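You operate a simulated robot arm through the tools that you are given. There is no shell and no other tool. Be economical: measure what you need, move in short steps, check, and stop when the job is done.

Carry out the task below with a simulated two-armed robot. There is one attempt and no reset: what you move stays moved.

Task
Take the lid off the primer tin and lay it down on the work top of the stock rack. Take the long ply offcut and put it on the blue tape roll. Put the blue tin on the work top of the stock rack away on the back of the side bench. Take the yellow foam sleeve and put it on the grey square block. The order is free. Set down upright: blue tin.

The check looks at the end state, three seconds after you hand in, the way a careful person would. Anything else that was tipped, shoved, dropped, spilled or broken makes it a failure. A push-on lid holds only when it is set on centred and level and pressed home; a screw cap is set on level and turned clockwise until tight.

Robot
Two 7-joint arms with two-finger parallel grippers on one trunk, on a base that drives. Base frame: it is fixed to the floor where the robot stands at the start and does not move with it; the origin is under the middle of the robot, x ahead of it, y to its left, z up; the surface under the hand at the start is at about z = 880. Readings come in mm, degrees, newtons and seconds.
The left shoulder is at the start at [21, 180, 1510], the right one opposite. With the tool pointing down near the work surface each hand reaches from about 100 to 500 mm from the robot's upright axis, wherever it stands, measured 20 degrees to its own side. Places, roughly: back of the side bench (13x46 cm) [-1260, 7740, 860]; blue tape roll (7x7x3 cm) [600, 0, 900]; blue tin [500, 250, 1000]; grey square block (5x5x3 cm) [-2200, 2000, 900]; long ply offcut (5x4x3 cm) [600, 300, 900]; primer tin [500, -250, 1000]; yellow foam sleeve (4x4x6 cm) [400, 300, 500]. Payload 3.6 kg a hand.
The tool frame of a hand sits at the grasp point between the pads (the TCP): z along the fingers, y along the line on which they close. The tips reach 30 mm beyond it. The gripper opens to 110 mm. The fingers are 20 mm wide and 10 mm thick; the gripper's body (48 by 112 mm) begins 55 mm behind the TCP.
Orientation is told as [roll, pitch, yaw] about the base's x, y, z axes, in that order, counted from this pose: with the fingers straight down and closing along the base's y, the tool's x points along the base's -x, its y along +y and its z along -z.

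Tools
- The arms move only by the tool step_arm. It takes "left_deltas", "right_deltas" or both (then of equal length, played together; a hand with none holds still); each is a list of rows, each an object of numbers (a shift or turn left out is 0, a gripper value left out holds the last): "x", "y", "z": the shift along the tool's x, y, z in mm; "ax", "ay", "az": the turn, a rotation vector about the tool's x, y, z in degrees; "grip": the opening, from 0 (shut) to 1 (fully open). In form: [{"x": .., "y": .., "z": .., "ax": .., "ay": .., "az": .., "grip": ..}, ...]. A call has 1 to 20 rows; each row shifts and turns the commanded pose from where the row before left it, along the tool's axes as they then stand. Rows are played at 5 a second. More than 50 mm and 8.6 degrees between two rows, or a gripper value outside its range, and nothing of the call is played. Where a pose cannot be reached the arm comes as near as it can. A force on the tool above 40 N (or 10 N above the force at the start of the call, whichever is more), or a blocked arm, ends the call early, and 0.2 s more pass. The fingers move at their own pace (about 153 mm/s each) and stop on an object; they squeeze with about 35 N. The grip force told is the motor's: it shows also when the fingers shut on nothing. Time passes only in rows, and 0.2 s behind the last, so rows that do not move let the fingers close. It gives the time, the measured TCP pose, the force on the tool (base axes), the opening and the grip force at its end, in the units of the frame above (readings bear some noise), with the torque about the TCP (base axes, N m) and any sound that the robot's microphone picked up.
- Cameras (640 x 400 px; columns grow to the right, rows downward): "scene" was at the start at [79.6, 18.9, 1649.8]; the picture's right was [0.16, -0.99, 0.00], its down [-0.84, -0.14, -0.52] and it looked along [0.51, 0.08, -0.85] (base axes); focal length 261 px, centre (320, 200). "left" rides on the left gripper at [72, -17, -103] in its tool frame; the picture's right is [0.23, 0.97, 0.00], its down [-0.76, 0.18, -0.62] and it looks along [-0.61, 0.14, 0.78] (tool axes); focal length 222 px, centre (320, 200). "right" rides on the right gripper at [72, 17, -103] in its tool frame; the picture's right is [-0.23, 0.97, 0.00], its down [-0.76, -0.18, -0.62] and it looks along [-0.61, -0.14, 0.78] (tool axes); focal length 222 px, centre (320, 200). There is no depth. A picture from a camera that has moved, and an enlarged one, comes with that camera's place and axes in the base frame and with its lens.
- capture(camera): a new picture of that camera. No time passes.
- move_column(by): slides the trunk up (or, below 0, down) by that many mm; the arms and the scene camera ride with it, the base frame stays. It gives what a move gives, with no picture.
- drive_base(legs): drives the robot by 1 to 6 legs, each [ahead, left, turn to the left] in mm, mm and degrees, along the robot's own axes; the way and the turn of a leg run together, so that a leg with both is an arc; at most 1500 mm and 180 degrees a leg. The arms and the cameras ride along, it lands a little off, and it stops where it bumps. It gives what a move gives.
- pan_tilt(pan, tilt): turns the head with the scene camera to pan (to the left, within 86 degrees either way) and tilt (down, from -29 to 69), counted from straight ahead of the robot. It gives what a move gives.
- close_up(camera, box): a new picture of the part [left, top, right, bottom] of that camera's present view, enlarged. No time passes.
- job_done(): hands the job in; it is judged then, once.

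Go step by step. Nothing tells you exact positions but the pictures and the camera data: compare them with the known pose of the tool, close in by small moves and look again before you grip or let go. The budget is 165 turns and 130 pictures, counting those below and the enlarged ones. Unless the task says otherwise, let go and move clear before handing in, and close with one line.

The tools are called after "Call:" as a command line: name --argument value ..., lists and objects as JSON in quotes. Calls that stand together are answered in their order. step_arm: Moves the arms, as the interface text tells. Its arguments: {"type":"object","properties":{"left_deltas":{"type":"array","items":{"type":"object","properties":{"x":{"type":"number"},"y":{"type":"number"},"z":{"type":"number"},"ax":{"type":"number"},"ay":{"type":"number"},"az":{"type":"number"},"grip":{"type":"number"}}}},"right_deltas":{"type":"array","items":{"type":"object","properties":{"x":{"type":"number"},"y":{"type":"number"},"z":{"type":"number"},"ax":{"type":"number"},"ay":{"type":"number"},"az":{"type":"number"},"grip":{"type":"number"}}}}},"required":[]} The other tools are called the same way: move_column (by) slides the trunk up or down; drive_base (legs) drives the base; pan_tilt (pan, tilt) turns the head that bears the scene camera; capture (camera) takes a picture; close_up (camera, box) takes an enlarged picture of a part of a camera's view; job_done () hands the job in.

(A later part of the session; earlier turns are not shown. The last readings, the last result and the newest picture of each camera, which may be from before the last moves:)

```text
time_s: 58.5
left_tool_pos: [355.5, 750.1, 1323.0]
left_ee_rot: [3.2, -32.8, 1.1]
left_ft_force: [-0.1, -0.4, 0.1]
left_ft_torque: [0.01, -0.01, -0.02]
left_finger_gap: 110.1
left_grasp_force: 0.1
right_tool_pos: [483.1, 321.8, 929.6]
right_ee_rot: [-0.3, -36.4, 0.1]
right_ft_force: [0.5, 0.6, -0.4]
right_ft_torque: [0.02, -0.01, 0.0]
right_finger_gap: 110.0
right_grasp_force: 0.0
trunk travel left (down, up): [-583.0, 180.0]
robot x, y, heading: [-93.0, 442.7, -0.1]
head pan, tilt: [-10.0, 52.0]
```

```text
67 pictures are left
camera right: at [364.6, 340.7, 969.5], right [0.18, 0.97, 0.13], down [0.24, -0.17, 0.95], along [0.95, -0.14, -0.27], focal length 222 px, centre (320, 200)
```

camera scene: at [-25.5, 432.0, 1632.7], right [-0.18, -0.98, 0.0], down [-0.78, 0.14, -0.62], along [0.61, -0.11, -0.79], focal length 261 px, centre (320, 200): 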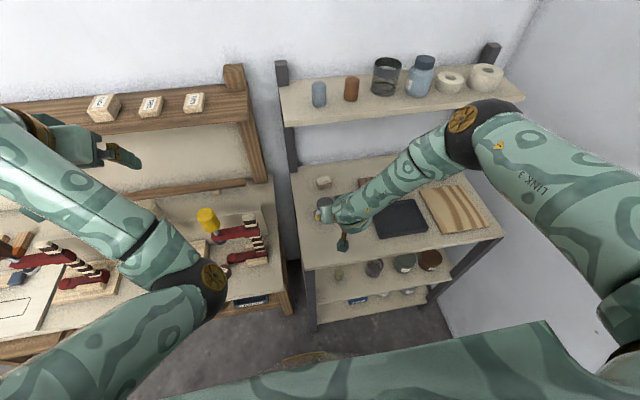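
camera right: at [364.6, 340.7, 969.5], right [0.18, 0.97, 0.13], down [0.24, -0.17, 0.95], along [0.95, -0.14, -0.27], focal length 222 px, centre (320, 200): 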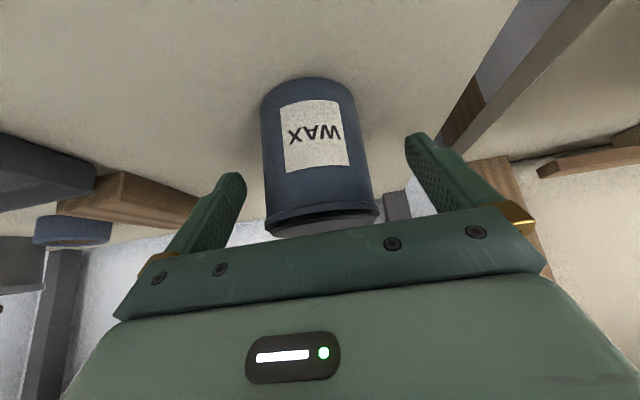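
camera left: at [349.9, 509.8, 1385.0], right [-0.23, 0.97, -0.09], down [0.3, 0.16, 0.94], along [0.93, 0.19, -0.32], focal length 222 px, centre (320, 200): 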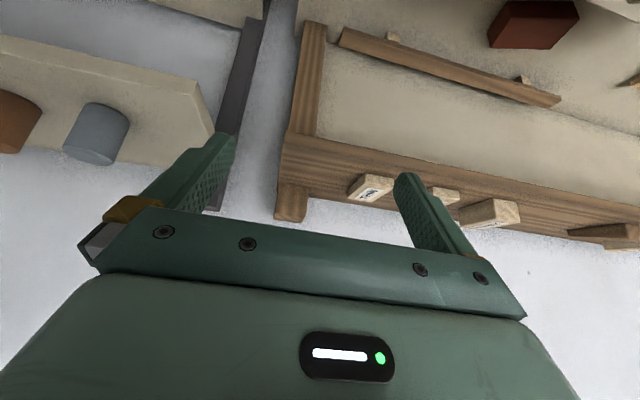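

The pads now straddle the tin well. I'll close and lift with the column.

Call:
step_arm --right_deltas '[{"grip": 0.4}, {"grip": 0.3}, {"grip": 0.0}, {}, {}]'

Call:
move_column --by 70

Call:
capture --camera "right"

Call:
capture --camera "scene"

```text
time_s: 59.6
left_tool_pos: [354.7, 750.7, 1324.6]
left_ee_rot: [3.1, -32.9, 1.2]
left_ft_force: [-0.2, -0.5, -0.9]
left_ft_torque: [0.02, -0.02, 0.02]
left_finger_gap: 109.9
left_grasp_force: 0.1
right_tool_pos: [481.5, 322.9, 929.8]
right_ee_rot: [-0.5, -36.4, 0.3]
right_ft_force: [-1.5, -0.8, 2.0]
right_ft_torque: [0.12, 0.08, 0.04]
right_finger_gap: 58.8
right_grasp_force: 34.8
trunk travel left (down, up): [-583.0, 180.0]
robot x, y, heading: [-95.8, 443.6, -0.5]
head pan, tilt: [-10.0, 52.0]
```

```text
time_s: 60.7
left_tool_pos: [357.5, 750.9, 1393.7]
left_ee_rot: [3.0, -33.0, 1.2]
left_ft_force: [0.0, -0.3, 0.5]
left_ft_torque: [0.02, 0.01, 0.04]
left_finger_gap: 110.0
left_grasp_force: 0.0
right_tool_pos: [482.5, 322.9, 999.5]
right_ee_rot: [-0.4, -36.4, 0.3]
right_ft_force: [-1.4, -0.2, -2.1]
right_ft_torque: [0.03, 0.0, 0.01]
right_finger_gap: 58.4
right_grasp_force: 35.1
trunk travel left (down, up): [-653.0, 110.0]
robot x, y, heading: [-94.1, 446.1, -0.2]
head pan, tilt: [-10.0, 52.0]
```

```text
66 pictures are left
camera right: at [364.0, 340.2, 1039.5], right [0.18, 0.97, 0.13], down [0.24, -0.17, 0.95], along [0.95, -0.14, -0.27], focal length 222 px, centre (320, 200)
```

right: 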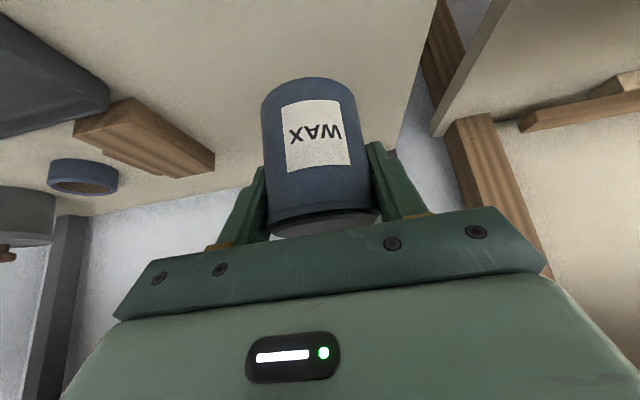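

```text
65 pictures are left
camera scene: at [-10.1, 431.9, 1686.7], right [-0.18, -0.98, 0.0], down [-0.78, 0.14, -0.62], along [0.61, -0.11, -0.79], focal length 261 px, centre (320, 200)
```

scene: 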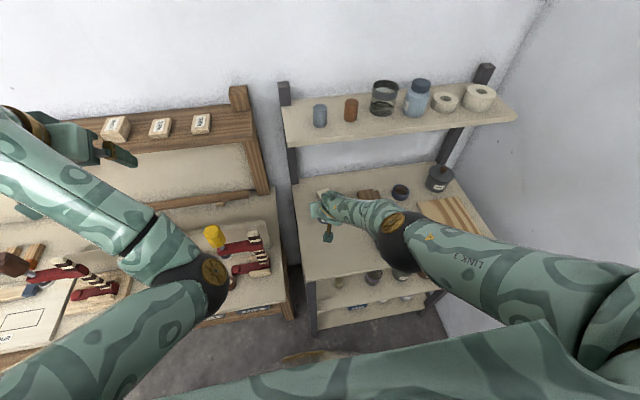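

The tin is held, level and off the work top. I'll back away into free space and look around toward the side bench.

Call:
drive_base --legs '[[-500, 0, 0]]'

Call:
pan_tilt --pan 80 --tilt 15

Call:
capture --camera "scene"

```text
time_s: 63.7
left_tool_pos: [-144.6, 751.6, 1393.8]
left_ee_rot: [3.1, -33.0, 1.0]
left_ft_force: [-0.1, 0.2, 0.8]
left_ft_torque: [0.03, 0.01, 0.01]
left_finger_gap: 109.8
left_grasp_force: 0.1
right_tool_pos: [-21.2, 324.1, 999.0]
right_ee_rot: [-0.4, -36.5, 0.0]
right_ft_force: [-0.5, 0.9, -1.3]
right_ft_torque: [-0.01, 0.01, 0.0]
right_finger_gap: 58.5
right_grasp_force: 34.6
trunk travel left (down, up): [-653.0, 110.0]
robot x, y, heading: [-601.0, 451.4, -0.5]
head pan, tilt: [-10.0, 52.0]
```

```text
time_s: 65.3
left_tool_pos: [-145.5, 752.5, 1394.7]
left_ee_rot: [3.4, -33.0, 1.0]
left_ft_force: [-0.1, 0.1, 0.9]
left_ft_torque: [-0.03, 0.04, -0.02]
left_finger_gap: 110.2
left_grasp_force: 0.0
right_tool_pos: [-21.7, 324.7, 999.8]
right_ee_rot: [-0.4, -36.4, 0.1]
right_ft_force: [-0.5, 0.2, -2.4]
right_ft_torque: [0.04, 0.01, 0.03]
right_finger_gap: 58.6
right_grasp_force: 35.2
trunk travel left (down, up): [-653.0, 110.0]
robot x, y, heading: [-601.6, 449.6, -0.4]
head pan, tilt: [80.0, 15.0]
```

```text
64 pictures are left
camera scene: at [-570.3, 541.0, 1743.2], right [0.98, -0.18, 0.0], down [-0.05, -0.25, -0.97], along [0.18, 0.95, -0.26], focal length 261 px, centre (320, 200)
```

scene: 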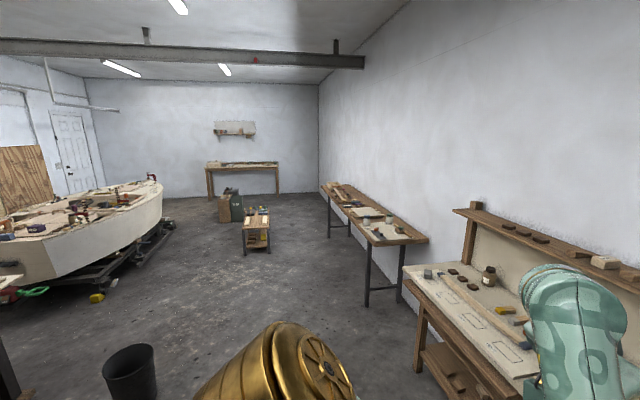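

The far bench by the back wall at about (-1260, 7740) is the side bench; a small cart stands near (-840,4300) and boxes near (-1450,5650). I'll turn left and drive up the corridor at x≈-260.

Call:
drive_base --legs '[[0, 0, 90], [1400, -340, 0], [1500, 0, 0]]'

Call:
pan_tilt --pan 10 --tilt 20

Call:
capture --camera "scene"

```text
time_s: 83.3
left_tool_pos: [-472.0, 3802.8, 1394.0]
left_ee_rot: [3.2, -33.0, 89.4]
left_ft_force: [0.8, -0.4, -0.3]
left_ft_torque: [0.0, 0.0, -0.03]
left_finger_gap: 110.0
left_grasp_force: 0.1
right_tool_pos: [-39.7, 3915.1, 1000.4]
right_ee_rot: [-0.4, -36.4, 88.4]
right_ft_force: [-0.6, 0.6, -2.0]
right_ft_torque: [0.01, 0.0, 0.0]
right_finger_gap: 58.7
right_grasp_force: 35.2
trunk travel left (down, up): [-653.0, 110.0]
robot x, y, heading: [-182.6, 3341.9, 87.8]
head pan, tilt: [80.0, 15.0]
```

```text
time_s: 84.7
left_tool_pos: [-473.2, 3801.5, 1394.8]
left_ee_rot: [3.4, -33.0, 89.3]
left_ft_force: [0.0, -0.8, -0.1]
left_ft_torque: [-0.03, -0.02, 0.01]
left_finger_gap: 109.9
left_grasp_force: 0.0
right_tool_pos: [-39.5, 3914.8, 998.8]
right_ee_rot: [-0.4, -36.4, 88.4]
right_ft_force: [0.9, -0.2, -2.4]
right_ft_torque: [0.0, 0.02, 0.01]
right_finger_gap: 58.6
right_grasp_force: 35.0
trunk travel left (down, up): [-653.0, 110.0]
robot x, y, heading: [-178.0, 3340.8, 87.9]
head pan, tilt: [10.0, 20.0]
```

```text
63 pictures are left
camera scene: at [-191.8, 3445.1, 1735.0], right [0.99, 0.14, 0.0], down [0.05, -0.34, -0.94], along [-0.13, 0.93, -0.34], focal length 261 px, centre (320, 200)
```

scene: 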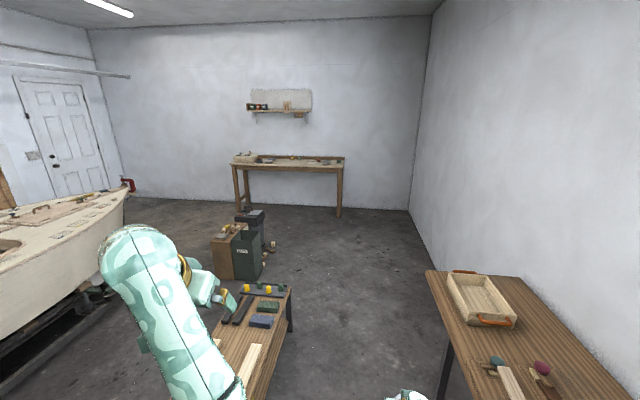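

The corridor is clear and the bench front is at y≈7480. I'll drive on up and then left to in front of the bench's middle.

Call:
drive_base --legs '[[1500, 92, 2], [1500, 0, 0], [430, 0, 0], [0, 1150, 0]]'

Call:
pan_tilt --pan -5 --tilt 45

Call:
capture --camera "scene"

```text
refused: leg 1 is longer than a leg can be; nothing moved
```

```text
time_s: 85.6
left_tool_pos: [-472.2, 3802.4, 1395.3]
left_ee_rot: [3.3, -33.0, 89.5]
left_ft_force: [0.2, -0.5, -0.3]
left_ft_torque: [0.0, -0.01, 0.0]
left_finger_gap: 109.9
left_grasp_force: 0.1
right_tool_pos: [-39.7, 3914.3, 999.9]
right_ee_rot: [-0.4, -36.4, 88.4]
right_ft_force: [-0.1, 0.6, -3.4]
right_ft_torque: [0.01, 0.01, 0.0]
right_finger_gap: 58.4
right_grasp_force: 34.9
trunk travel left (down, up): [-653.0, 110.0]
robot x, y, heading: [-179.1, 3340.5, 87.9]
head pan, tilt: [-5.0, 45.0]
```

```text
62 pictures are left
camera scene: at [-168.9, 3433.6, 1696.4], right [0.99, -0.12, 0.0], down [-0.09, -0.7, -0.71], along [0.09, 0.7, -0.71], focal length 261 px, centre (320, 200)
```

scene: 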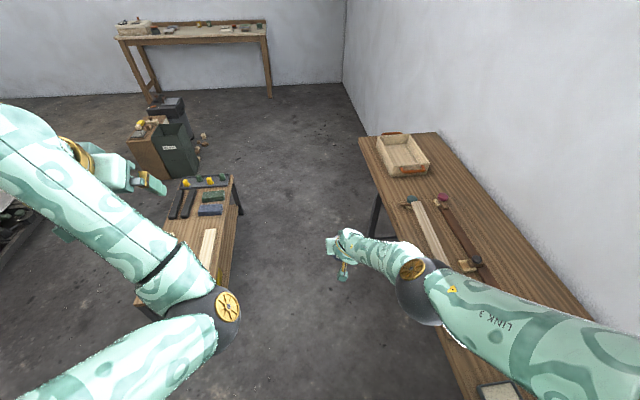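

The first leg was just too long; the corridor still looks clear. I'll repeat it with shorter legs.

Call:
drive_base --legs '[[1450, 92, 2], [1500, 0, 0], [480, 0, 0], [0, 1150, 0]]'

Call:
capture --camera "scene"

```text
time_s: 107.8
left_tool_pos: [-1724.1, 7208.2, 1395.6]
left_ee_rot: [3.3, -33.0, 92.2]
left_ft_force: [-0.3, 0.8, -0.4]
left_ft_torque: [0.01, 0.02, 0.03]
left_finger_gap: 110.0
left_grasp_force: 0.1
right_tool_pos: [-1298.0, 7341.5, 999.3]
right_ee_rot: [-0.4, -36.5, 91.0]
right_ft_force: [0.8, 0.5, -1.9]
right_ft_torque: [0.01, -0.01, -0.02]
right_finger_gap: 58.5
right_grasp_force: 35.2
trunk travel left (down, up): [-653.0, 110.0]
robot x, y, heading: [-1412.5, 6760.1, 90.6]
head pan, tilt: [-5.0, 45.0]
```

```text
61 pictures are left
camera scene: at [-1404.0, 6854.7, 1696.4], right [1.0, -0.08, 0.0], down [-0.05, -0.71, -0.71], along [0.05, 0.7, -0.71], focal length 261 px, centre (320, 200)
```

scene: 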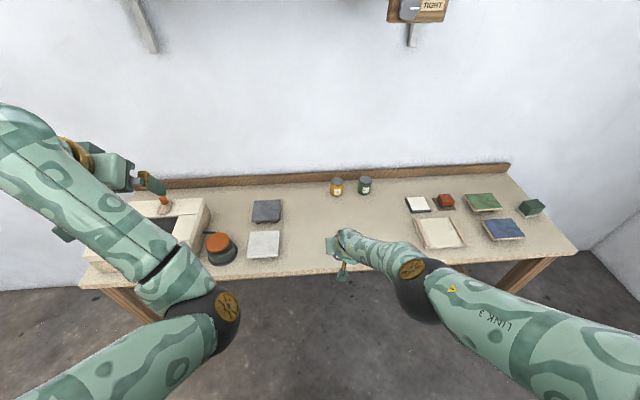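

I'm in front of the side bench; two tins stand at the back near x=-1262 and -1133, so x≈-1380 is free. Before driving in, I'll lower the left hand and check the wall shelf above.

Call:
step_arm --left_deltas '[{"x": 30, "z": 25}, {"x": 30, "z": 25}, {"x": 30, "z": 25}, {"x": 30, "z": 25}]'

Call:
pan_tilt --pan 0 --tilt 20

Call:
capture --camera "scene"

```text
time_s: 108.4
left_tool_pos: [-1742.7, 7219.8, 1412.4]
left_ee_rot: [4.7, -45.1, 92.8]
left_ft_force: [0.0, -0.9, -1.1]
left_ft_torque: [-0.02, 0.0, 0.0]
left_finger_gap: 110.0
left_grasp_force: 0.0
right_tool_pos: [-1297.2, 7341.5, 998.5]
right_ee_rot: [-0.5, -36.3, 91.1]
right_ft_force: [-0.3, -0.2, -2.0]
right_ft_torque: [0.01, 0.04, 0.03]
right_finger_gap: 58.6
right_grasp_force: 35.1
trunk travel left (down, up): [-653.0, 110.0]
robot x, y, heading: [-1412.3, 6758.8, 90.7]
head pan, tilt: [-5.0, 45.0]
stopped in row 3 (left hand): the arm was blocked; the commanded pose is now the measured one
```

```text
time_s: 109.3
left_tool_pos: [-1743.7, 7219.2, 1412.1]
left_ee_rot: [4.7, -45.1, 92.8]
left_ft_force: [0.1, 0.1, 0.1]
left_ft_torque: [-0.02, 0.01, -0.01]
left_finger_gap: 110.0
left_grasp_force: 0.0
right_tool_pos: [-1297.7, 7341.4, 999.1]
right_ee_rot: [-0.3, -36.4, 91.1]
right_ft_force: [0.0, 0.2, -2.6]
right_ft_torque: [-0.01, 0.05, 0.02]
right_finger_gap: 58.5
right_grasp_force: 34.9
trunk travel left (down, up): [-653.0, 110.0]
robot x, y, heading: [-1411.0, 6759.5, 90.8]
head pan, tilt: [0.0, 20.0]
```

```text
60 pictures are left
camera scene: at [-1411.2, 6866.6, 1734.9], right [1.0, 0.01, 0.0], down [0.0, -0.34, -0.94], along [-0.01, 0.94, -0.34], focal length 261 px, centre (320, 200)
```

scene: 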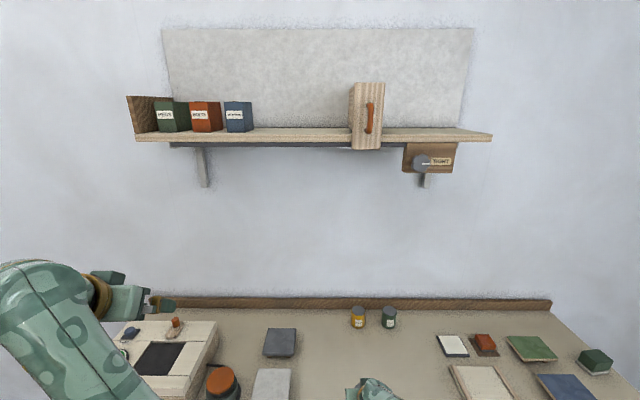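

The wall shelf is at about z 1630, well above the hands. I'll drive in most of the way.

Call:
drive_base --legs '[[0, 80, 0], [340, 0, 0]]'

Call:
pan_tilt --pan -10 --tilt 45

Call:
capture --camera "scene"

Call:
capture --camera "right"

```text
time_s: 112.2
left_tool_pos: [-1827.1, 7555.9, 1409.8]
left_ee_rot: [4.7, -45.0, 92.7]
left_ft_force: [-0.3, -0.7, 0.0]
left_ft_torque: [0.03, 0.01, -0.02]
left_finger_gap: 109.9
left_grasp_force: 0.1
right_tool_pos: [-1381.0, 7678.5, 1000.0]
right_ee_rot: [-0.5, -36.4, 91.1]
right_ft_force: [0.4, -0.2, -2.7]
right_ft_torque: [0.04, -0.01, 0.02]
right_finger_gap: 58.6
right_grasp_force: 34.6
trunk travel left (down, up): [-653.0, 110.0]
robot x, y, heading: [-1495.3, 7096.5, 90.5]
head pan, tilt: [0.0, 20.0]
```

```text
time_s: 113.1
left_tool_pos: [-1826.9, 7555.8, 1411.2]
left_ee_rot: [4.9, -45.0, 92.8]
left_ft_force: [0.0, -0.2, -0.2]
left_ft_torque: [0.01, -0.01, -0.01]
left_finger_gap: 110.0
left_grasp_force: 0.0
right_tool_pos: [-1380.6, 7678.6, 999.1]
right_ee_rot: [-0.5, -36.5, 91.1]
right_ft_force: [1.4, -0.3, -1.9]
right_ft_torque: [0.02, 0.0, 0.02]
right_finger_gap: 58.5
right_grasp_force: 35.4
trunk travel left (down, up): [-653.0, 110.0]
robot x, y, heading: [-1494.8, 7098.9, 90.7]
head pan, tilt: [-10.0, 45.0]
```

```text
59 pictures are left
camera scene: at [-1480.4, 7190.1, 1696.4], right [0.99, -0.16, 0.0], down [-0.12, -0.7, -0.71], along [0.12, 0.7, -0.71], focal length 261 px, centre (320, 200)
```

scene: 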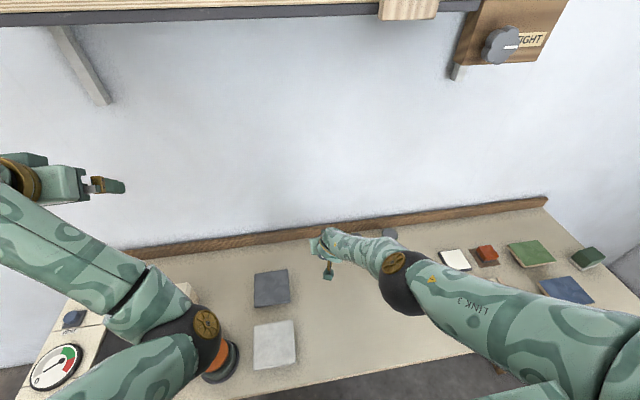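

```text
58 pictures are left
camera right: at [-1395.4, 7558.4, 1039.6], right [-0.98, 0.17, 0.13], down [0.17, 0.25, 0.95], along [0.13, 0.95, -0.27], focal length 222 px, centre (320, 200)
```

right: 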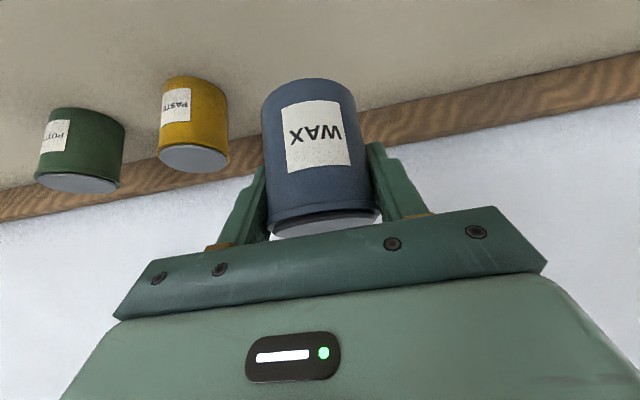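

Our tin lines up left of the yellow one. I'll drive 50 mm further and lower with the column to just above the bench.

Call:
drive_base --legs '[[50, 0, 0]]'

Call:
move_column --by -78

Call:
capture --camera "right"

```text
time_s: 114.0
left_tool_pos: [-1828.5, 7595.4, 1413.8]
left_ee_rot: [4.8, -45.4, 92.9]
left_ft_force: [-0.7, -0.9, -0.4]
left_ft_torque: [0.03, 0.01, -0.03]
left_finger_gap: 110.0
left_grasp_force: 0.0
right_tool_pos: [-1381.3, 7721.0, 1001.8]
right_ee_rot: [-0.5, -36.7, 91.0]
right_ft_force: [0.1, 0.0, -1.1]
right_ft_torque: [0.02, 0.01, 0.01]
right_finger_gap: 58.8
right_grasp_force: 35.1
trunk travel left (down, up): [-653.0, 110.0]
robot x, y, heading: [-1493.7, 7143.9, 90.7]
head pan, tilt: [-10.0, 45.0]
```

```text
time_s: 115.1
left_tool_pos: [-1835.4, 7603.2, 1335.4]
left_ee_rot: [5.9, -45.3, 92.9]
left_ft_force: [-0.1, 0.0, -0.5]
left_ft_torque: [-0.01, -0.04, -0.03]
left_finger_gap: 110.1
left_grasp_force: 0.1
right_tool_pos: [-1381.9, 7726.9, 922.0]
right_ee_rot: [-0.5, -36.4, 91.0]
right_ft_force: [-0.2, 0.7, -2.2]
right_ft_torque: [0.0, -0.05, 0.02]
right_finger_gap: 58.9
right_grasp_force: 34.9
trunk travel left (down, up): [-575.0, 188.0]
robot x, y, heading: [-1494.1, 7144.8, 90.6]
head pan, tilt: [-10.0, 45.0]
```

```text
57 pictures are left
camera right: at [-1396.1, 7607.4, 961.6], right [-0.98, 0.17, 0.13], down [0.17, 0.25, 0.95], along [0.13, 0.95, -0.27], focal length 222 px, centre (320, 200)
```

right: 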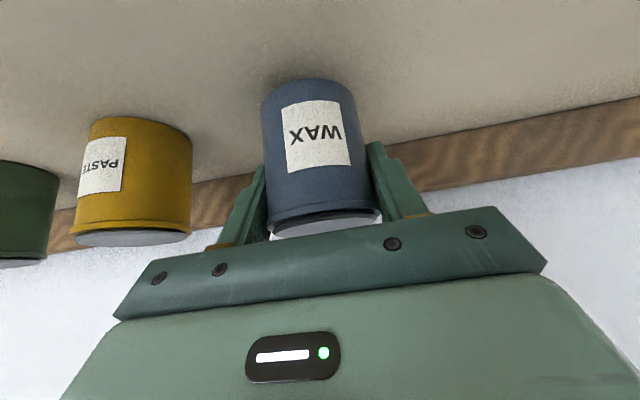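

Close to the surface. I'll lower the last bit and watch the force.

Call:
move_column --by -10

Call:
move_column --by -3

```text
time_s: 115.7
left_tool_pos: [-1833.8, 7604.8, 1323.7]
left_ee_rot: [5.7, -45.4, 93.0]
left_ft_force: [-0.2, 0.6, 0.6]
left_ft_torque: [0.01, 0.02, -0.04]
left_finger_gap: 110.1
left_grasp_force: 0.2
right_tool_pos: [-1382.2, 7727.1, 911.3]
right_ee_rot: [-0.5, -36.3, 91.2]
right_ft_force: [-0.2, -0.1, -2.3]
right_ft_torque: [-0.01, -0.01, 0.01]
right_finger_gap: 58.3
right_grasp_force: 34.9
trunk travel left (down, up): [-565.0, 198.0]
robot x, y, heading: [-1494.8, 7148.3, 90.6]
head pan, tilt: [-10.0, 45.0]
```

```text
time_s: 116.2
left_tool_pos: [-1834.9, 7602.4, 1322.7]
left_ee_rot: [5.7, -45.4, 92.9]
left_ft_force: [0.5, 0.3, 0.0]
left_ft_torque: [-0.01, 0.03, -0.01]
left_finger_gap: 109.8
left_grasp_force: 0.0
right_tool_pos: [-1380.7, 7726.8, 909.0]
right_ee_rot: [-0.4, -36.5, 91.2]
right_ft_force: [-0.1, -0.1, 11.4]
right_ft_torque: [-0.12, 0.38, 0.03]
right_finger_gap: 58.8
right_grasp_force: 34.8
trunk travel left (down, up): [-562.0, 201.0]
robot x, y, heading: [-1496.3, 7145.5, 90.7]
head pan, tilt: [-10.0, 45.0]
```

Contact at 11 N. I'll open, then raise the column and back away.

Call:
step_arm --right_deltas '[{"grip": 0.65}, {"grip": 0.8}, {"grip": 0.9}, {}]'

Call:
move_column --by 90

Call:
drive_base --legs '[[-400, 0, 0]]'

Call:
capture --camera "right"

```text
time_s: 117.2
left_tool_pos: [-1833.3, 7605.4, 1323.1]
left_ee_rot: [5.7, -45.4, 92.9]
left_ft_force: [0.1, 0.2, -0.2]
left_ft_torque: [-0.02, -0.01, 0.0]
left_finger_gap: 110.0
left_grasp_force: 0.0
right_tool_pos: [-1382.4, 7726.5, 908.0]
right_ee_rot: [-0.4, -36.4, 91.1]
right_ft_force: [0.2, -1.0, 0.1]
right_ft_torque: [-0.02, 0.01, 0.02]
right_finger_gap: 99.0
right_grasp_force: 0.1
trunk travel left (down, up): [-562.0, 201.0]
robot x, y, heading: [-1493.8, 7150.1, 90.6]
head pan, tilt: [-10.0, 45.0]
```

```text
time_s: 118.5
left_tool_pos: [-1833.8, 7606.2, 1414.8]
left_ee_rot: [5.7, -45.6, 92.8]
left_ft_force: [0.1, 0.5, 0.9]
left_ft_torque: [0.01, 0.05, 0.0]
left_finger_gap: 110.0
left_grasp_force: 0.1
right_tool_pos: [-1381.7, 7726.2, 997.6]
right_ee_rot: [-0.5, -36.3, 91.1]
right_ft_force: [-0.4, -0.9, 0.3]
right_ft_torque: [0.0, -0.04, -0.01]
right_finger_gap: 98.9
right_grasp_force: 0.1
trunk travel left (down, up): [-652.0, 111.0]
robot x, y, heading: [-1492.7, 7146.5, 90.8]
head pan, tilt: [-10.0, 45.0]
```

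```text
time_s: 121.0
left_tool_pos: [-1831.7, 7203.1, 1414.0]
left_ee_rot: [5.8, -45.4, 93.0]
left_ft_force: [-0.3, 1.0, 0.3]
left_ft_torque: [0.02, -0.01, 0.01]
left_finger_gap: 110.1
left_grasp_force: 0.0
right_tool_pos: [-1379.0, 7327.2, 997.4]
right_ee_rot: [-0.4, -36.4, 91.4]
right_ft_force: [0.2, -1.1, 0.0]
right_ft_torque: [0.0, -0.04, -0.02]
right_finger_gap: 99.1
right_grasp_force: 0.1
trunk travel left (down, up): [-652.0, 111.0]
robot x, y, heading: [-1487.2, 6747.5, 90.9]
head pan, tilt: [-10.0, 45.0]
```

```text
56 pictures are left
camera right: at [-1392.9, 7208.5, 1038.3], right [-0.98, 0.17, 0.13], down [0.17, 0.25, 0.95], along [0.13, 0.95, -0.27], focal length 222 px, centre (320, 200)
```

right: 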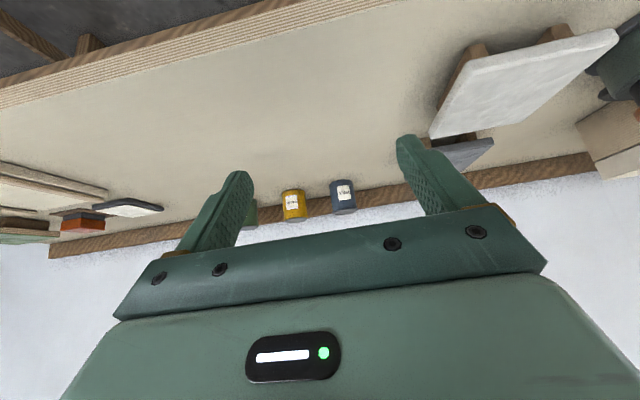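

The blue tin stands upright at the back of the side bench. I'll drive back along the same corridor.

Call:
drive_base --legs '[[0, -1265, -0.9], [-1500, 0, 0], [-1500, 0, 0]]'

Call:
drive_base --legs '[[-1500, 0, 0], [-1500, 0, 0]]'

Call:
pan_tilt --pan 60 --tilt 20

Call:
capture --camera "scene"

```text
time_s: 141.5
left_tool_pos: [-592.2, 4196.6, 1413.7]
left_ee_rot: [6.1, -45.5, 92.6]
left_ft_force: [0.3, -0.1, -0.2]
left_ft_torque: [-0.01, -0.04, 0.0]
left_finger_gap: 110.0
left_grasp_force: 0.2
right_tool_pos: [-138.5, 4317.0, 997.3]
right_ee_rot: [-0.3, -36.4, 90.9]
right_ft_force: [0.3, -0.6, -0.8]
right_ft_torque: [-0.01, 0.01, 0.02]
right_finger_gap: 99.0
right_grasp_force: 0.1
trunk travel left (down, up): [-652.0, 111.0]
robot x, y, heading: [-255.0, 3740.5, 90.1]
head pan, tilt: [-10.0, 45.0]
```

```text
time_s: 155.9
left_tool_pos: [-576.1, 1196.6, 1413.5]
left_ee_rot: [6.1, -45.5, 92.3]
left_ft_force: [0.4, 0.1, 0.3]
left_ft_torque: [-0.03, -0.02, 0.0]
left_finger_gap: 109.9
left_grasp_force: 0.1
right_tool_pos: [-120.8, 1316.9, 998.6]
right_ee_rot: [-0.4, -36.3, 90.9]
right_ft_force: [-0.1, 0.1, 0.2]
right_ft_torque: [0.04, -0.01, 0.01]
right_finger_gap: 98.9
right_grasp_force: 0.0
trunk travel left (down, up): [-652.0, 111.0]
robot x, y, heading: [-239.2, 735.2, 90.2]
head pan, tilt: [-10.0, 45.0]
```

```text
time_s: 157.3
left_tool_pos: [-577.0, 1195.4, 1415.3]
left_ee_rot: [6.0, -45.6, 92.3]
left_ft_force: [-0.9, 0.1, -0.2]
left_ft_torque: [-0.03, -0.03, 0.01]
left_finger_gap: 110.1
left_grasp_force: 0.1
right_tool_pos: [-122.2, 1316.5, 997.9]
right_ee_rot: [-0.5, -36.5, 90.7]
right_ft_force: [-0.7, -0.4, -0.7]
right_ft_torque: [0.01, 0.03, 0.02]
right_finger_gap: 98.8
right_grasp_force: 0.1
trunk travel left (down, up): [-652.0, 111.0]
robot x, y, heading: [-239.4, 735.6, 90.0]
head pan, tilt: [60.0, 20.0]
```

```text
55 pictures are left
camera scene: at [-317.8, 795.3, 1734.0], right [0.5, 0.87, 0.0], down [0.3, -0.17, -0.94], along [-0.82, 0.47, -0.34], focal length 261 px, centre (320, 200)
```

scene: 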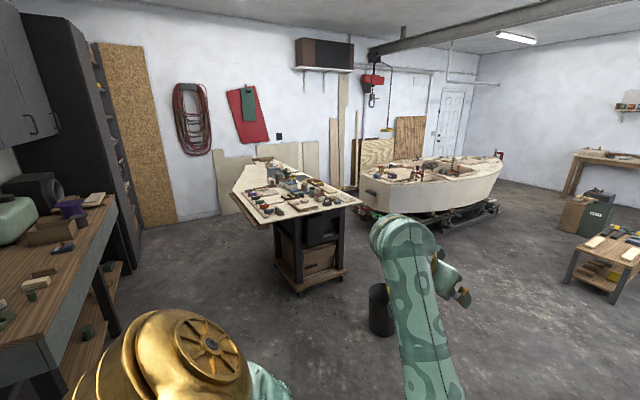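

The grey block's table is visible to the west. Next I'll return to facing the rack for the offcut, lined up at y≈410.

Call:
drive_base --legs '[[-325, 330, 0], [0, 0, -90]]'

Call:
pan_tilt --pan -10 --tilt 45

Call:
capture --camera "scene"

```text
time_s: 163.9
left_tool_pos: [-101.3, 744.8, 1415.3]
left_ee_rot: [6.1, -45.5, 2.0]
left_ft_force: [0.5, -1.1, -0.3]
left_ft_torque: [0.03, -0.02, -0.02]
left_finger_gap: 110.1
left_grasp_force: 0.1
right_tool_pos: [15.3, 288.6, 997.8]
right_ee_rot: [-0.5, -36.5, 0.4]
right_ft_force: [0.2, 0.1, 0.3]
right_ft_torque: [-0.02, -0.01, 0.0]
right_finger_gap: 98.9
right_grasp_force: 0.2
trunk travel left (down, up): [-652.0, 111.0]
robot x, y, heading: [-567.2, 408.5, -0.1]
head pan, tilt: [60.0, 20.0]
```

```text
time_s: 165.3
left_tool_pos: [-101.3, 745.2, 1414.7]
left_ee_rot: [6.1, -45.5, 2.0]
left_ft_force: [-0.1, -0.2, -1.3]
left_ft_torque: [-0.03, -0.01, 0.0]
left_finger_gap: 109.8
left_grasp_force: 0.1
right_tool_pos: [14.7, 289.4, 998.3]
right_ee_rot: [-0.6, -36.4, 0.4]
right_ft_force: [0.3, 0.2, 1.0]
right_ft_torque: [-0.02, 0.02, -0.01]
right_finger_gap: 99.2
right_grasp_force: 0.0
trunk travel left (down, up): [-652.0, 111.0]
robot x, y, heading: [-562.8, 407.6, -0.2]
head pan, tilt: [-10.0, 45.0]
```

```text
54 pictures are left
camera scene: at [-471.2, 396.1, 1695.4], right [-0.18, -0.98, 0.0], down [-0.7, 0.12, -0.71], along [0.7, -0.12, -0.71], focal length 261 px, centre (320, 200)
```

scene: 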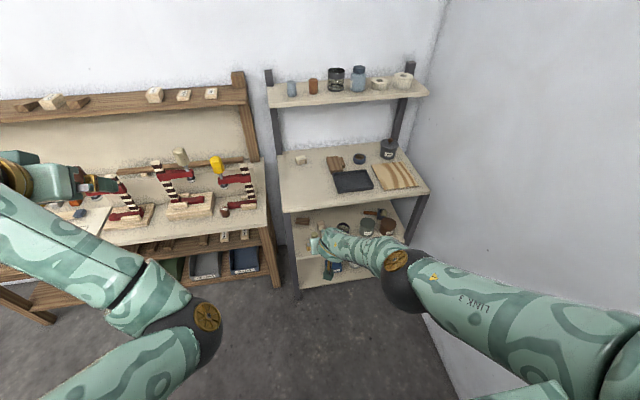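

Good overview. I'll zoom on the rack to see the roll's hole, the lid and the foam sleeve.

Call:
close_up --camera "scene" --box '[270, 130, 430, 210]'

Call:
close_up --camera "scene" --box '[280, 195, 420, 295]'

```text
4.00 times, centred on (350, 170) of scene
camera zoom: at [-471.2, 396.1, 1695.4], right [-0.18, -0.98, 0.0], down [-0.7, 0.12, -0.71], along [0.7, -0.12, -0.71], focal length 1044 px, centre (200, 320)
```

zoom: 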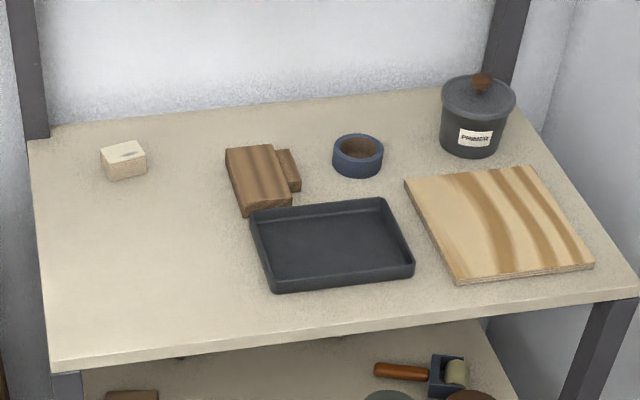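

```text
4.00 times, centred on (350, 245) of scene
camera zoom: at [-471.2, 396.1, 1695.4], right [-0.18, -0.98, 0.0], down [-0.7, 0.12, -0.71], along [0.7, -0.12, -0.71], focal length 1044 px, centre (200, 20)
```

zoom: 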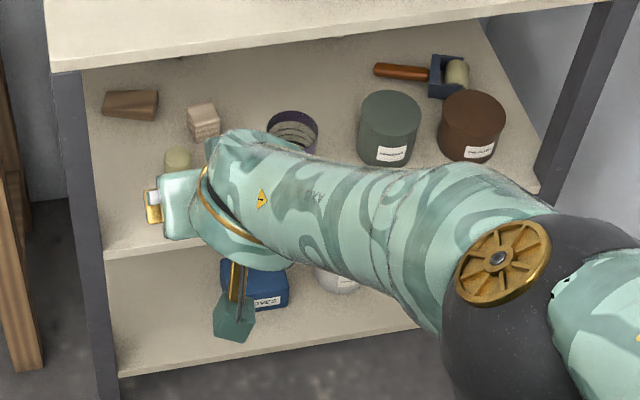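

The offcut on the work top is the long one (a cube-like one lies on the lower shelf). I'll drive in toward it.

Call:
drive_base --legs '[[520, 12, 0.2]]'

Call:
capture --camera "right"

```text
time_s: 168.4
left_tool_pos: [412.3, 761.3, 1415.3]
left_ee_rot: [6.1, -45.5, 2.6]
left_ft_force: [-0.1, 0.2, 0.4]
left_ft_torque: [0.01, 0.02, -0.02]
left_finger_gap: 110.0
left_grasp_force: 0.1
right_tool_pos: [532.4, 306.4, 997.8]
right_ee_rot: [-0.5, -36.3, 0.9]
right_ft_force: [0.4, 0.3, -0.3]
right_ft_torque: [0.01, 0.01, -0.01]
right_finger_gap: 98.9
right_grasp_force: 0.1
trunk travel left (down, up): [-652.0, 111.0]
robot x, y, heading: [-44.6, 422.4, 0.3]
head pan, tilt: [-10.0, 45.0]
```

```text
51 pictures are left
camera right: at [414.5, 322.2, 1038.5], right [0.17, 0.98, 0.13], down [0.25, -0.17, 0.95], along [0.95, -0.13, -0.27], focal length 222 px, centre (320, 200)
```

right: 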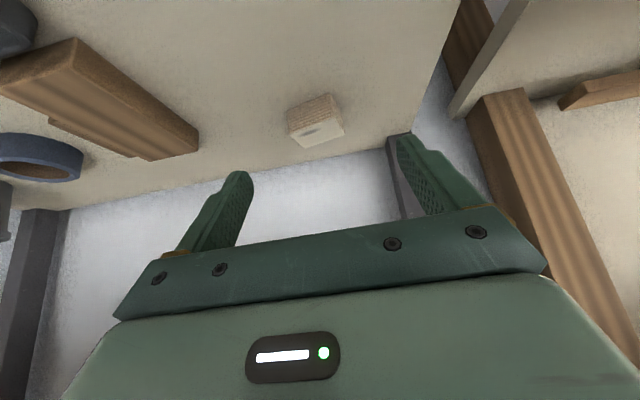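

The offcut is at about (617,304), centred. I'll drive ahead 72 mm and lower to just above the grasp height.

Call:
drive_base --legs '[[71, -2, -0.5]]'

Call:
step_arm --right_deltas '[{"grip": 1.0}, {}]'

Call:
move_column --by -60

Call:
capture --camera "right"

```text
time_s: 169.4
left_tool_pos: [481.8, 755.0, 1416.7]
left_ee_rot: [6.0, -45.7, 2.1]
left_ft_force: [0.0, 0.1, 0.5]
left_ft_torque: [0.02, -0.03, -0.03]
left_finger_gap: 110.0
left_grasp_force: 0.0
right_tool_pos: [600.5, 299.2, 999.5]
right_ee_rot: [-0.3, -36.5, 0.4]
right_ft_force: [-0.7, 1.0, 0.0]
right_ft_torque: [0.0, 0.01, -0.04]
right_finger_gap: 99.0
right_grasp_force: 0.1
trunk travel left (down, up): [-652.0, 111.0]
robot x, y, heading: [25.6, 419.1, -0.3]
head pan, tilt: [-10.0, 45.0]
```

```text
time_s: 170.0
left_tool_pos: [485.3, 754.8, 1416.4]
left_ee_rot: [6.1, -45.6, 2.0]
left_ft_force: [-0.1, 1.1, 0.7]
left_ft_torque: [0.02, 0.02, 0.02]
left_finger_gap: 110.1
left_grasp_force: 0.1
right_tool_pos: [601.9, 300.3, 997.5]
right_ee_rot: [-0.4, -36.4, 0.4]
right_ft_force: [0.2, 0.9, -0.5]
right_ft_torque: [-0.03, 0.0, 0.01]
right_finger_gap: 109.8
right_grasp_force: 0.0
trunk travel left (down, up): [-652.0, 111.0]
robot x, y, heading: [25.1, 419.6, -0.2]
head pan, tilt: [-10.0, 45.0]
```

```text
time_s: 171.0
left_tool_pos: [485.2, 758.2, 1356.8]
left_ee_rot: [6.5, -45.6, 2.2]
left_ft_force: [-0.5, 0.2, 1.0]
left_ft_torque: [0.02, 0.02, 0.0]
left_finger_gap: 110.0
left_grasp_force: 0.0
right_tool_pos: [602.0, 298.8, 938.9]
right_ee_rot: [-0.3, -36.5, 0.2]
right_ft_force: [-0.1, -0.5, 0.0]
right_ft_torque: [0.03, 0.0, 0.01]
right_finger_gap: 110.0
right_grasp_force: 0.1
trunk travel left (down, up): [-592.0, 171.0]
robot x, y, heading: [20.2, 419.4, -0.3]
head pan, tilt: [-10.0, 45.0]
```

```text
50 pictures are left
camera right: at [483.1, 316.8, 978.7], right [0.18, 0.97, 0.13], down [0.24, -0.17, 0.95], along [0.95, -0.14, -0.27], focal length 222 px, centre (320, 200)
```

right: 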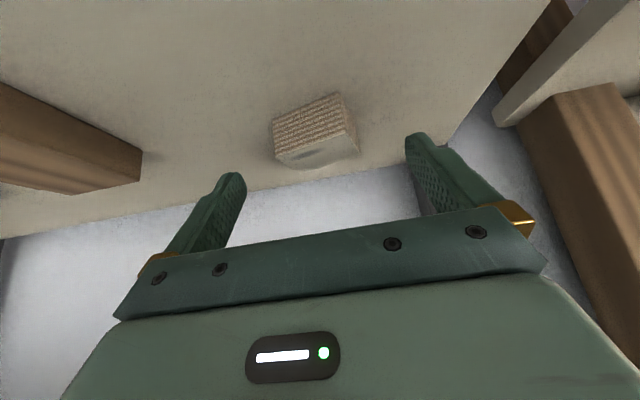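

Aligned. I'll lower 24 mm, grip and lift.

Call:
move_column --by -24

Call:
step_arm --right_deltas '[{"grip": 0.6}, {"grip": 0.5}, {"grip": 0.3}, {"grip": 0.0}, {}]'

Call:
capture --camera "right"

```text
time_s: 171.7
left_tool_pos: [486.2, 758.0, 1333.8]
left_ee_rot: [6.4, -45.7, 2.1]
left_ft_force: [-0.2, 0.0, 0.1]
left_ft_torque: [-0.01, -0.02, 0.02]
left_finger_gap: 109.9
left_grasp_force: 0.1
right_tool_pos: [601.6, 298.6, 914.1]
right_ee_rot: [-0.5, -36.3, 0.4]
right_ft_force: [0.5, -0.9, 0.2]
right_ft_torque: [-0.03, 0.0, 0.0]
right_finger_gap: 110.1
right_grasp_force: 0.0
trunk travel left (down, up): [-568.0, 195.0]
robot x, y, heading: [22.3, 420.2, 0.0]
head pan, tilt: [-10.0, 45.0]
```

```text
time_s: 172.9
left_tool_pos: [486.7, 758.9, 1332.2]
left_ee_rot: [6.4, -45.7, 2.0]
left_ft_force: [0.2, 0.4, 0.8]
left_ft_torque: [-0.03, 0.0, 0.0]
left_finger_gap: 109.8
left_grasp_force: 0.1
right_tool_pos: [602.1, 299.6, 913.8]
right_ee_rot: [-0.4, -36.3, 0.5]
right_ft_force: [0.1, -0.6, -0.3]
right_ft_torque: [0.04, 0.02, 0.01]
right_finger_gap: 48.9
right_grasp_force: 35.6
trunk travel left (down, up): [-568.0, 195.0]
robot x, y, heading: [21.4, 422.0, -0.3]
head pan, tilt: [-10.0, 45.0]
```

```text
49 pictures are left
camera right: at [483.5, 316.6, 954.3], right [0.18, 0.97, 0.13], down [0.24, -0.17, 0.95], along [0.95, -0.14, -0.27], focal length 222 px, centre (320, 200)
```

right: 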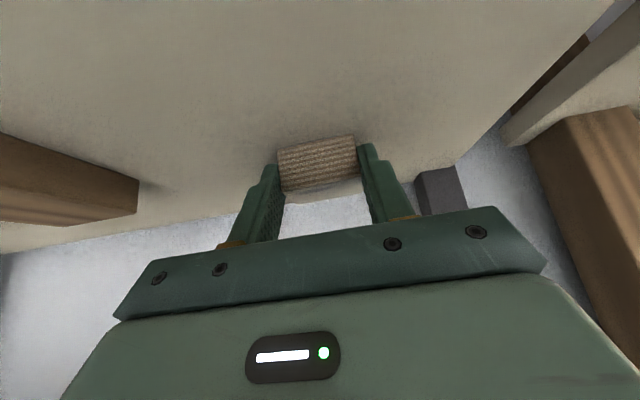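

Gripped square at 49 mm. I'll lift 80 mm, back off 56 mm and shift right toward the tape roll.

Call:
move_column --by 80

Call:
drive_base --legs '[[-75, 0, 0], [0, -288, 0]]'

Call:
capture --camera "right"

Call:
capture --camera "scene"

```text
time_s: 174.1
left_tool_pos: [485.7, 759.2, 1414.0]
left_ee_rot: [6.4, -45.8, 2.0]
left_ft_force: [-1.1, 0.0, -1.3]
left_ft_torque: [-0.02, 0.0, -0.02]
left_finger_gap: 110.3
left_grasp_force: 0.2
right_tool_pos: [602.0, 300.4, 993.5]
right_ee_rot: [-0.4, -36.3, 0.3]
right_ft_force: [1.1, -0.1, -0.3]
right_ft_torque: [0.01, 0.01, -0.01]
right_finger_gap: 48.9
right_grasp_force: 35.3
trunk travel left (down, up): [-648.0, 115.0]
robot x, y, heading: [23.5, 421.4, -0.3]
head pan, tilt: [-10.0, 45.0]
```

```text
time_s: 176.7
left_tool_pos: [408.9, 473.6, 1413.0]
left_ee_rot: [6.5, -45.8, 2.0]
left_ft_force: [-0.3, 0.1, 0.8]
left_ft_torque: [-0.01, 0.0, 0.0]
left_finger_gap: 110.3
left_grasp_force: 0.1
right_tool_pos: [526.5, 14.4, 994.3]
right_ee_rot: [-0.4, -36.3, 0.4]
right_ft_force: [0.5, 0.3, -0.2]
right_ft_torque: [0.03, 0.02, 0.01]
right_finger_gap: 48.7
right_grasp_force: 35.2
trunk travel left (down, up): [-648.0, 115.0]
robot x, y, heading: [-55.9, 130.5, -0.4]
head pan, tilt: [-10.0, 45.0]
```

```text
48 pictures are left
camera right: at [407.2, 31.0, 1034.3], right [0.18, 0.97, 0.13], down [0.24, -0.17, 0.95], along [0.95, -0.14, -0.27], focal length 222 px, centre (320, 200)
```

right: 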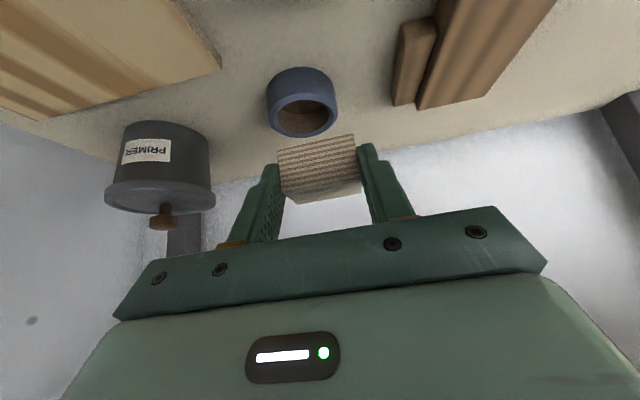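

```text
47 pictures are left
camera scene: at [39.9, 120.6, 1691.3], right [-0.18, -0.98, 0.0], down [-0.7, 0.12, -0.71], along [0.7, -0.13, -0.71], focal length 261 px, centre (320, 200)
```

scene: 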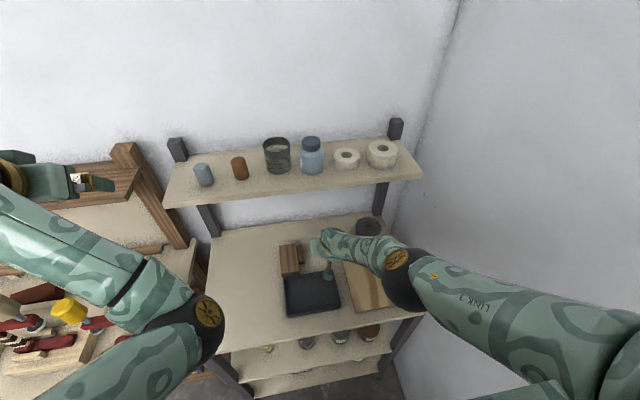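

Excellent view. I'll zoom the hand camera to measure the roll and the hole precisely.

Call:
close_up --camera "right" --box '[240, 50, 400, 150]'

```text
4.00 times, centred on (320, 100) of right
camera zoom: at [407.2, 31.0, 1034.3], right [0.18, 0.97, 0.13], down [0.24, -0.17, 0.95], along [0.95, -0.14, -0.27], focal length 888 px, centre (320, 600)
```

zoom: 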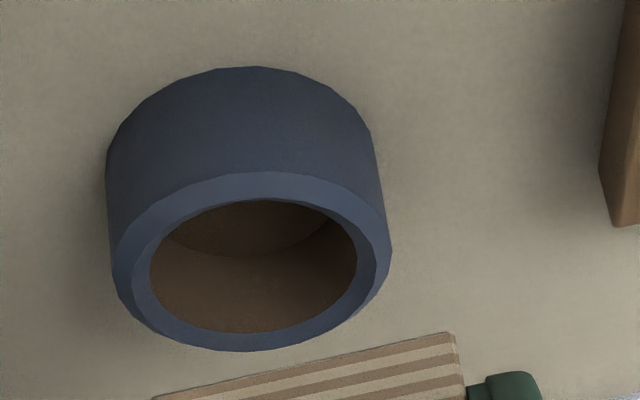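

Roll centre is about (578,1), outer 63 mm, hole about 46 mm, top z≈905; the block spans it. I'll shift 26 mm ahead and 14 mm right, then lower near it.

Call:
drive_base --legs '[[26, -14, 0.3]]'

Call:
move_column --by -40

Call:
capture --camera "right"

```text
time_s: 177.5
left_tool_pos: [428.8, 463.9, 1414.7]
left_ee_rot: [6.4, -45.9, 2.5]
left_ft_force: [-0.2, 0.0, -0.2]
left_ft_torque: [-0.01, -0.02, -0.02]
left_finger_gap: 109.8
left_grasp_force: 0.1
right_tool_pos: [549.5, 4.5, 996.0]
right_ee_rot: [-0.4, -36.5, 0.8]
right_ft_force: [0.3, 0.2, -0.5]
right_ft_torque: [-0.01, 0.02, -0.02]
right_finger_gap: 48.6
right_grasp_force: 34.8
trunk travel left (down, up): [-648.0, 115.0]
robot x, y, heading: [-26.3, 118.1, -0.0]
head pan, tilt: [-10.0, 45.0]
```

```text
time_s: 178.3
left_tool_pos: [433.9, 463.3, 1374.2]
left_ee_rot: [7.0, -45.9, 2.4]
left_ft_force: [-0.8, -0.5, -0.3]
left_ft_torque: [0.03, 0.01, 0.01]
left_finger_gap: 110.2
left_grasp_force: 0.0
right_tool_pos: [552.1, 1.2, 953.4]
right_ee_rot: [-0.4, -36.3, 0.7]
right_ft_force: [-0.2, 0.3, -0.7]
right_ft_torque: [0.03, 0.03, 0.02]
right_finger_gap: 48.6
right_grasp_force: 35.2
trunk travel left (down, up): [-608.0, 155.0]
robot x, y, heading: [-28.1, 121.1, 0.2]
head pan, tilt: [-10.0, 45.0]
```

```text
45 pictures are left
camera right: at [433.3, 19.3, 994.3], right [0.18, 0.98, 0.13], down [0.25, -0.17, 0.95], along [0.95, -0.14, -0.27], focal length 222 px, centre (320, 200)
```

right: 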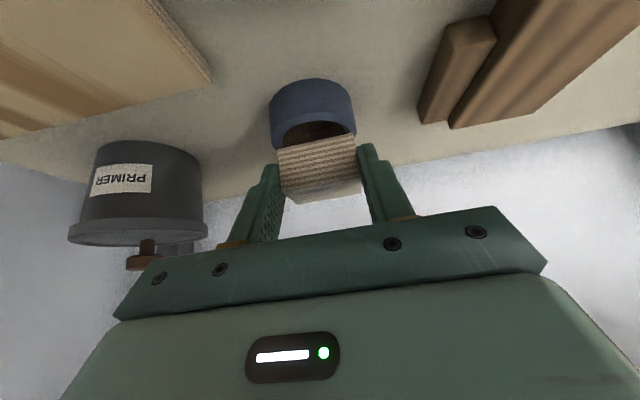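

The block is within about 3 mm of centre over the roll. I'll lower until it touches.

Call:
move_column --by -12

Call:
move_column --by -3

Call:
capture --camera "right"

```text
time_s: 178.9
left_tool_pos: [433.2, 463.2, 1363.0]
left_ee_rot: [6.8, -45.8, 2.4]
left_ft_force: [0.8, -0.3, -0.4]
left_ft_torque: [-0.03, 0.02, 0.0]
left_finger_gap: 110.0
left_grasp_force: 0.0
right_tool_pos: [550.9, 2.4, 942.4]
right_ee_rot: [-0.4, -36.3, 0.8]
right_ft_force: [0.2, 0.0, -1.5]
right_ft_torque: [0.03, 0.0, -0.02]
right_finger_gap: 48.6
right_grasp_force: 34.9
trunk travel left (down, up): [-596.0, 167.0]
robot x, y, heading: [-27.9, 120.6, 0.2]
head pan, tilt: [-10.0, 45.0]
```

```text
time_s: 179.5
left_tool_pos: [431.0, 464.6, 1358.5]
left_ee_rot: [6.9, -45.8, 2.4]
left_ft_force: [0.3, -0.2, 0.5]
left_ft_torque: [-0.02, 0.0, -0.01]
left_finger_gap: 110.0
left_grasp_force: 0.0
right_tool_pos: [551.7, 3.5, 939.0]
right_ee_rot: [-0.3, -36.4, 0.6]
right_ft_force: [0.3, 0.8, 5.0]
right_ft_torque: [0.15, -0.14, 0.01]
right_finger_gap: 48.6
right_grasp_force: 34.9
trunk travel left (down, up): [-593.0, 170.0]
robot x, y, heading: [-28.2, 119.2, 0.1]
head pan, tilt: [-10.0, 45.0]
```

```text
44 pictures are left
camera right: at [433.0, 19.9, 979.9], right [0.18, 0.98, 0.13], down [0.24, -0.17, 0.95], along [0.95, -0.14, -0.27], focal length 222 px, centre (320, 200)
```

right: 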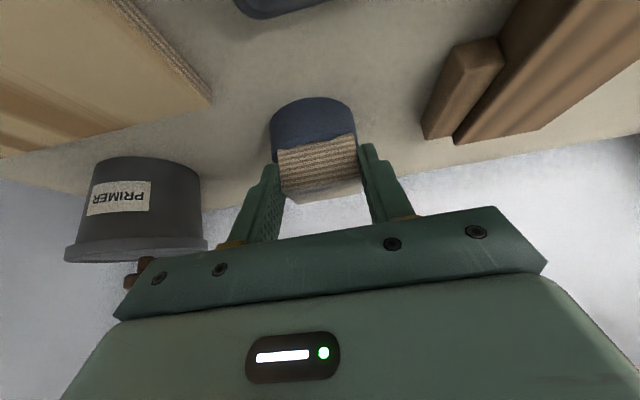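

Contact at 5 N, block resting on the roll. I'll open and raise straight up.

Call:
step_arm --right_deltas '[{"grip": 0.52}, {"grip": 0.6}, {"grip": 0.75}, {}]'

Call:
move_column --by 100

Call:
capture --camera "right"

```text
time_s: 180.5
left_tool_pos: [433.5, 464.3, 1358.7]
left_ee_rot: [7.0, -45.8, 2.4]
left_ft_force: [0.1, 0.6, 0.1]
left_ft_torque: [-0.01, 0.0, 0.02]
left_finger_gap: 110.2
left_grasp_force: 0.1
right_tool_pos: [552.0, 3.6, 939.4]
right_ee_rot: [-0.4, -36.3, 0.7]
right_ft_force: [-0.3, 0.4, -0.7]
right_ft_torque: [0.03, -0.01, 0.02]
right_finger_gap: 82.8
right_grasp_force: 0.0
trunk travel left (down, up): [-593.0, 170.0]
robot x, y, heading: [-24.5, 116.2, 0.1]
head pan, tilt: [-10.0, 45.0]
```

```text
time_s: 181.8
left_tool_pos: [433.6, 463.9, 1459.7]
left_ee_rot: [7.0, -45.8, 2.5]
left_ft_force: [1.1, 0.3, -0.2]
left_ft_torque: [-0.01, -0.02, -0.01]
left_finger_gap: 110.2
left_grasp_force: 0.0
right_tool_pos: [551.5, 2.7, 1039.5]
right_ee_rot: [-0.4, -36.3, 0.7]
right_ft_force: [0.5, 0.8, 0.3]
right_ft_torque: [-0.03, -0.06, 0.0]
right_finger_gap: 82.7
right_grasp_force: 0.1
trunk travel left (down, up): [-693.0, 70.0]
robot x, y, heading: [-26.2, 120.1, 0.2]
head pan, tilt: [-10.0, 45.0]
```

```text
43 pictures are left
camera right: at [432.6, 19.5, 1079.2], right [0.18, 0.98, 0.13], down [0.25, -0.17, 0.95], along [0.95, -0.14, -0.27], focal length 222 px, centre (320, 200)
```

right: 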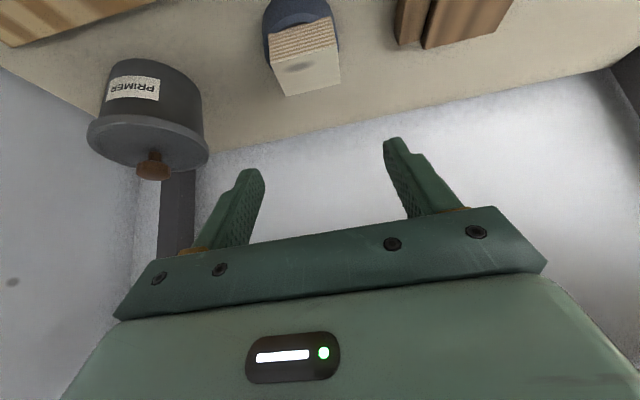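

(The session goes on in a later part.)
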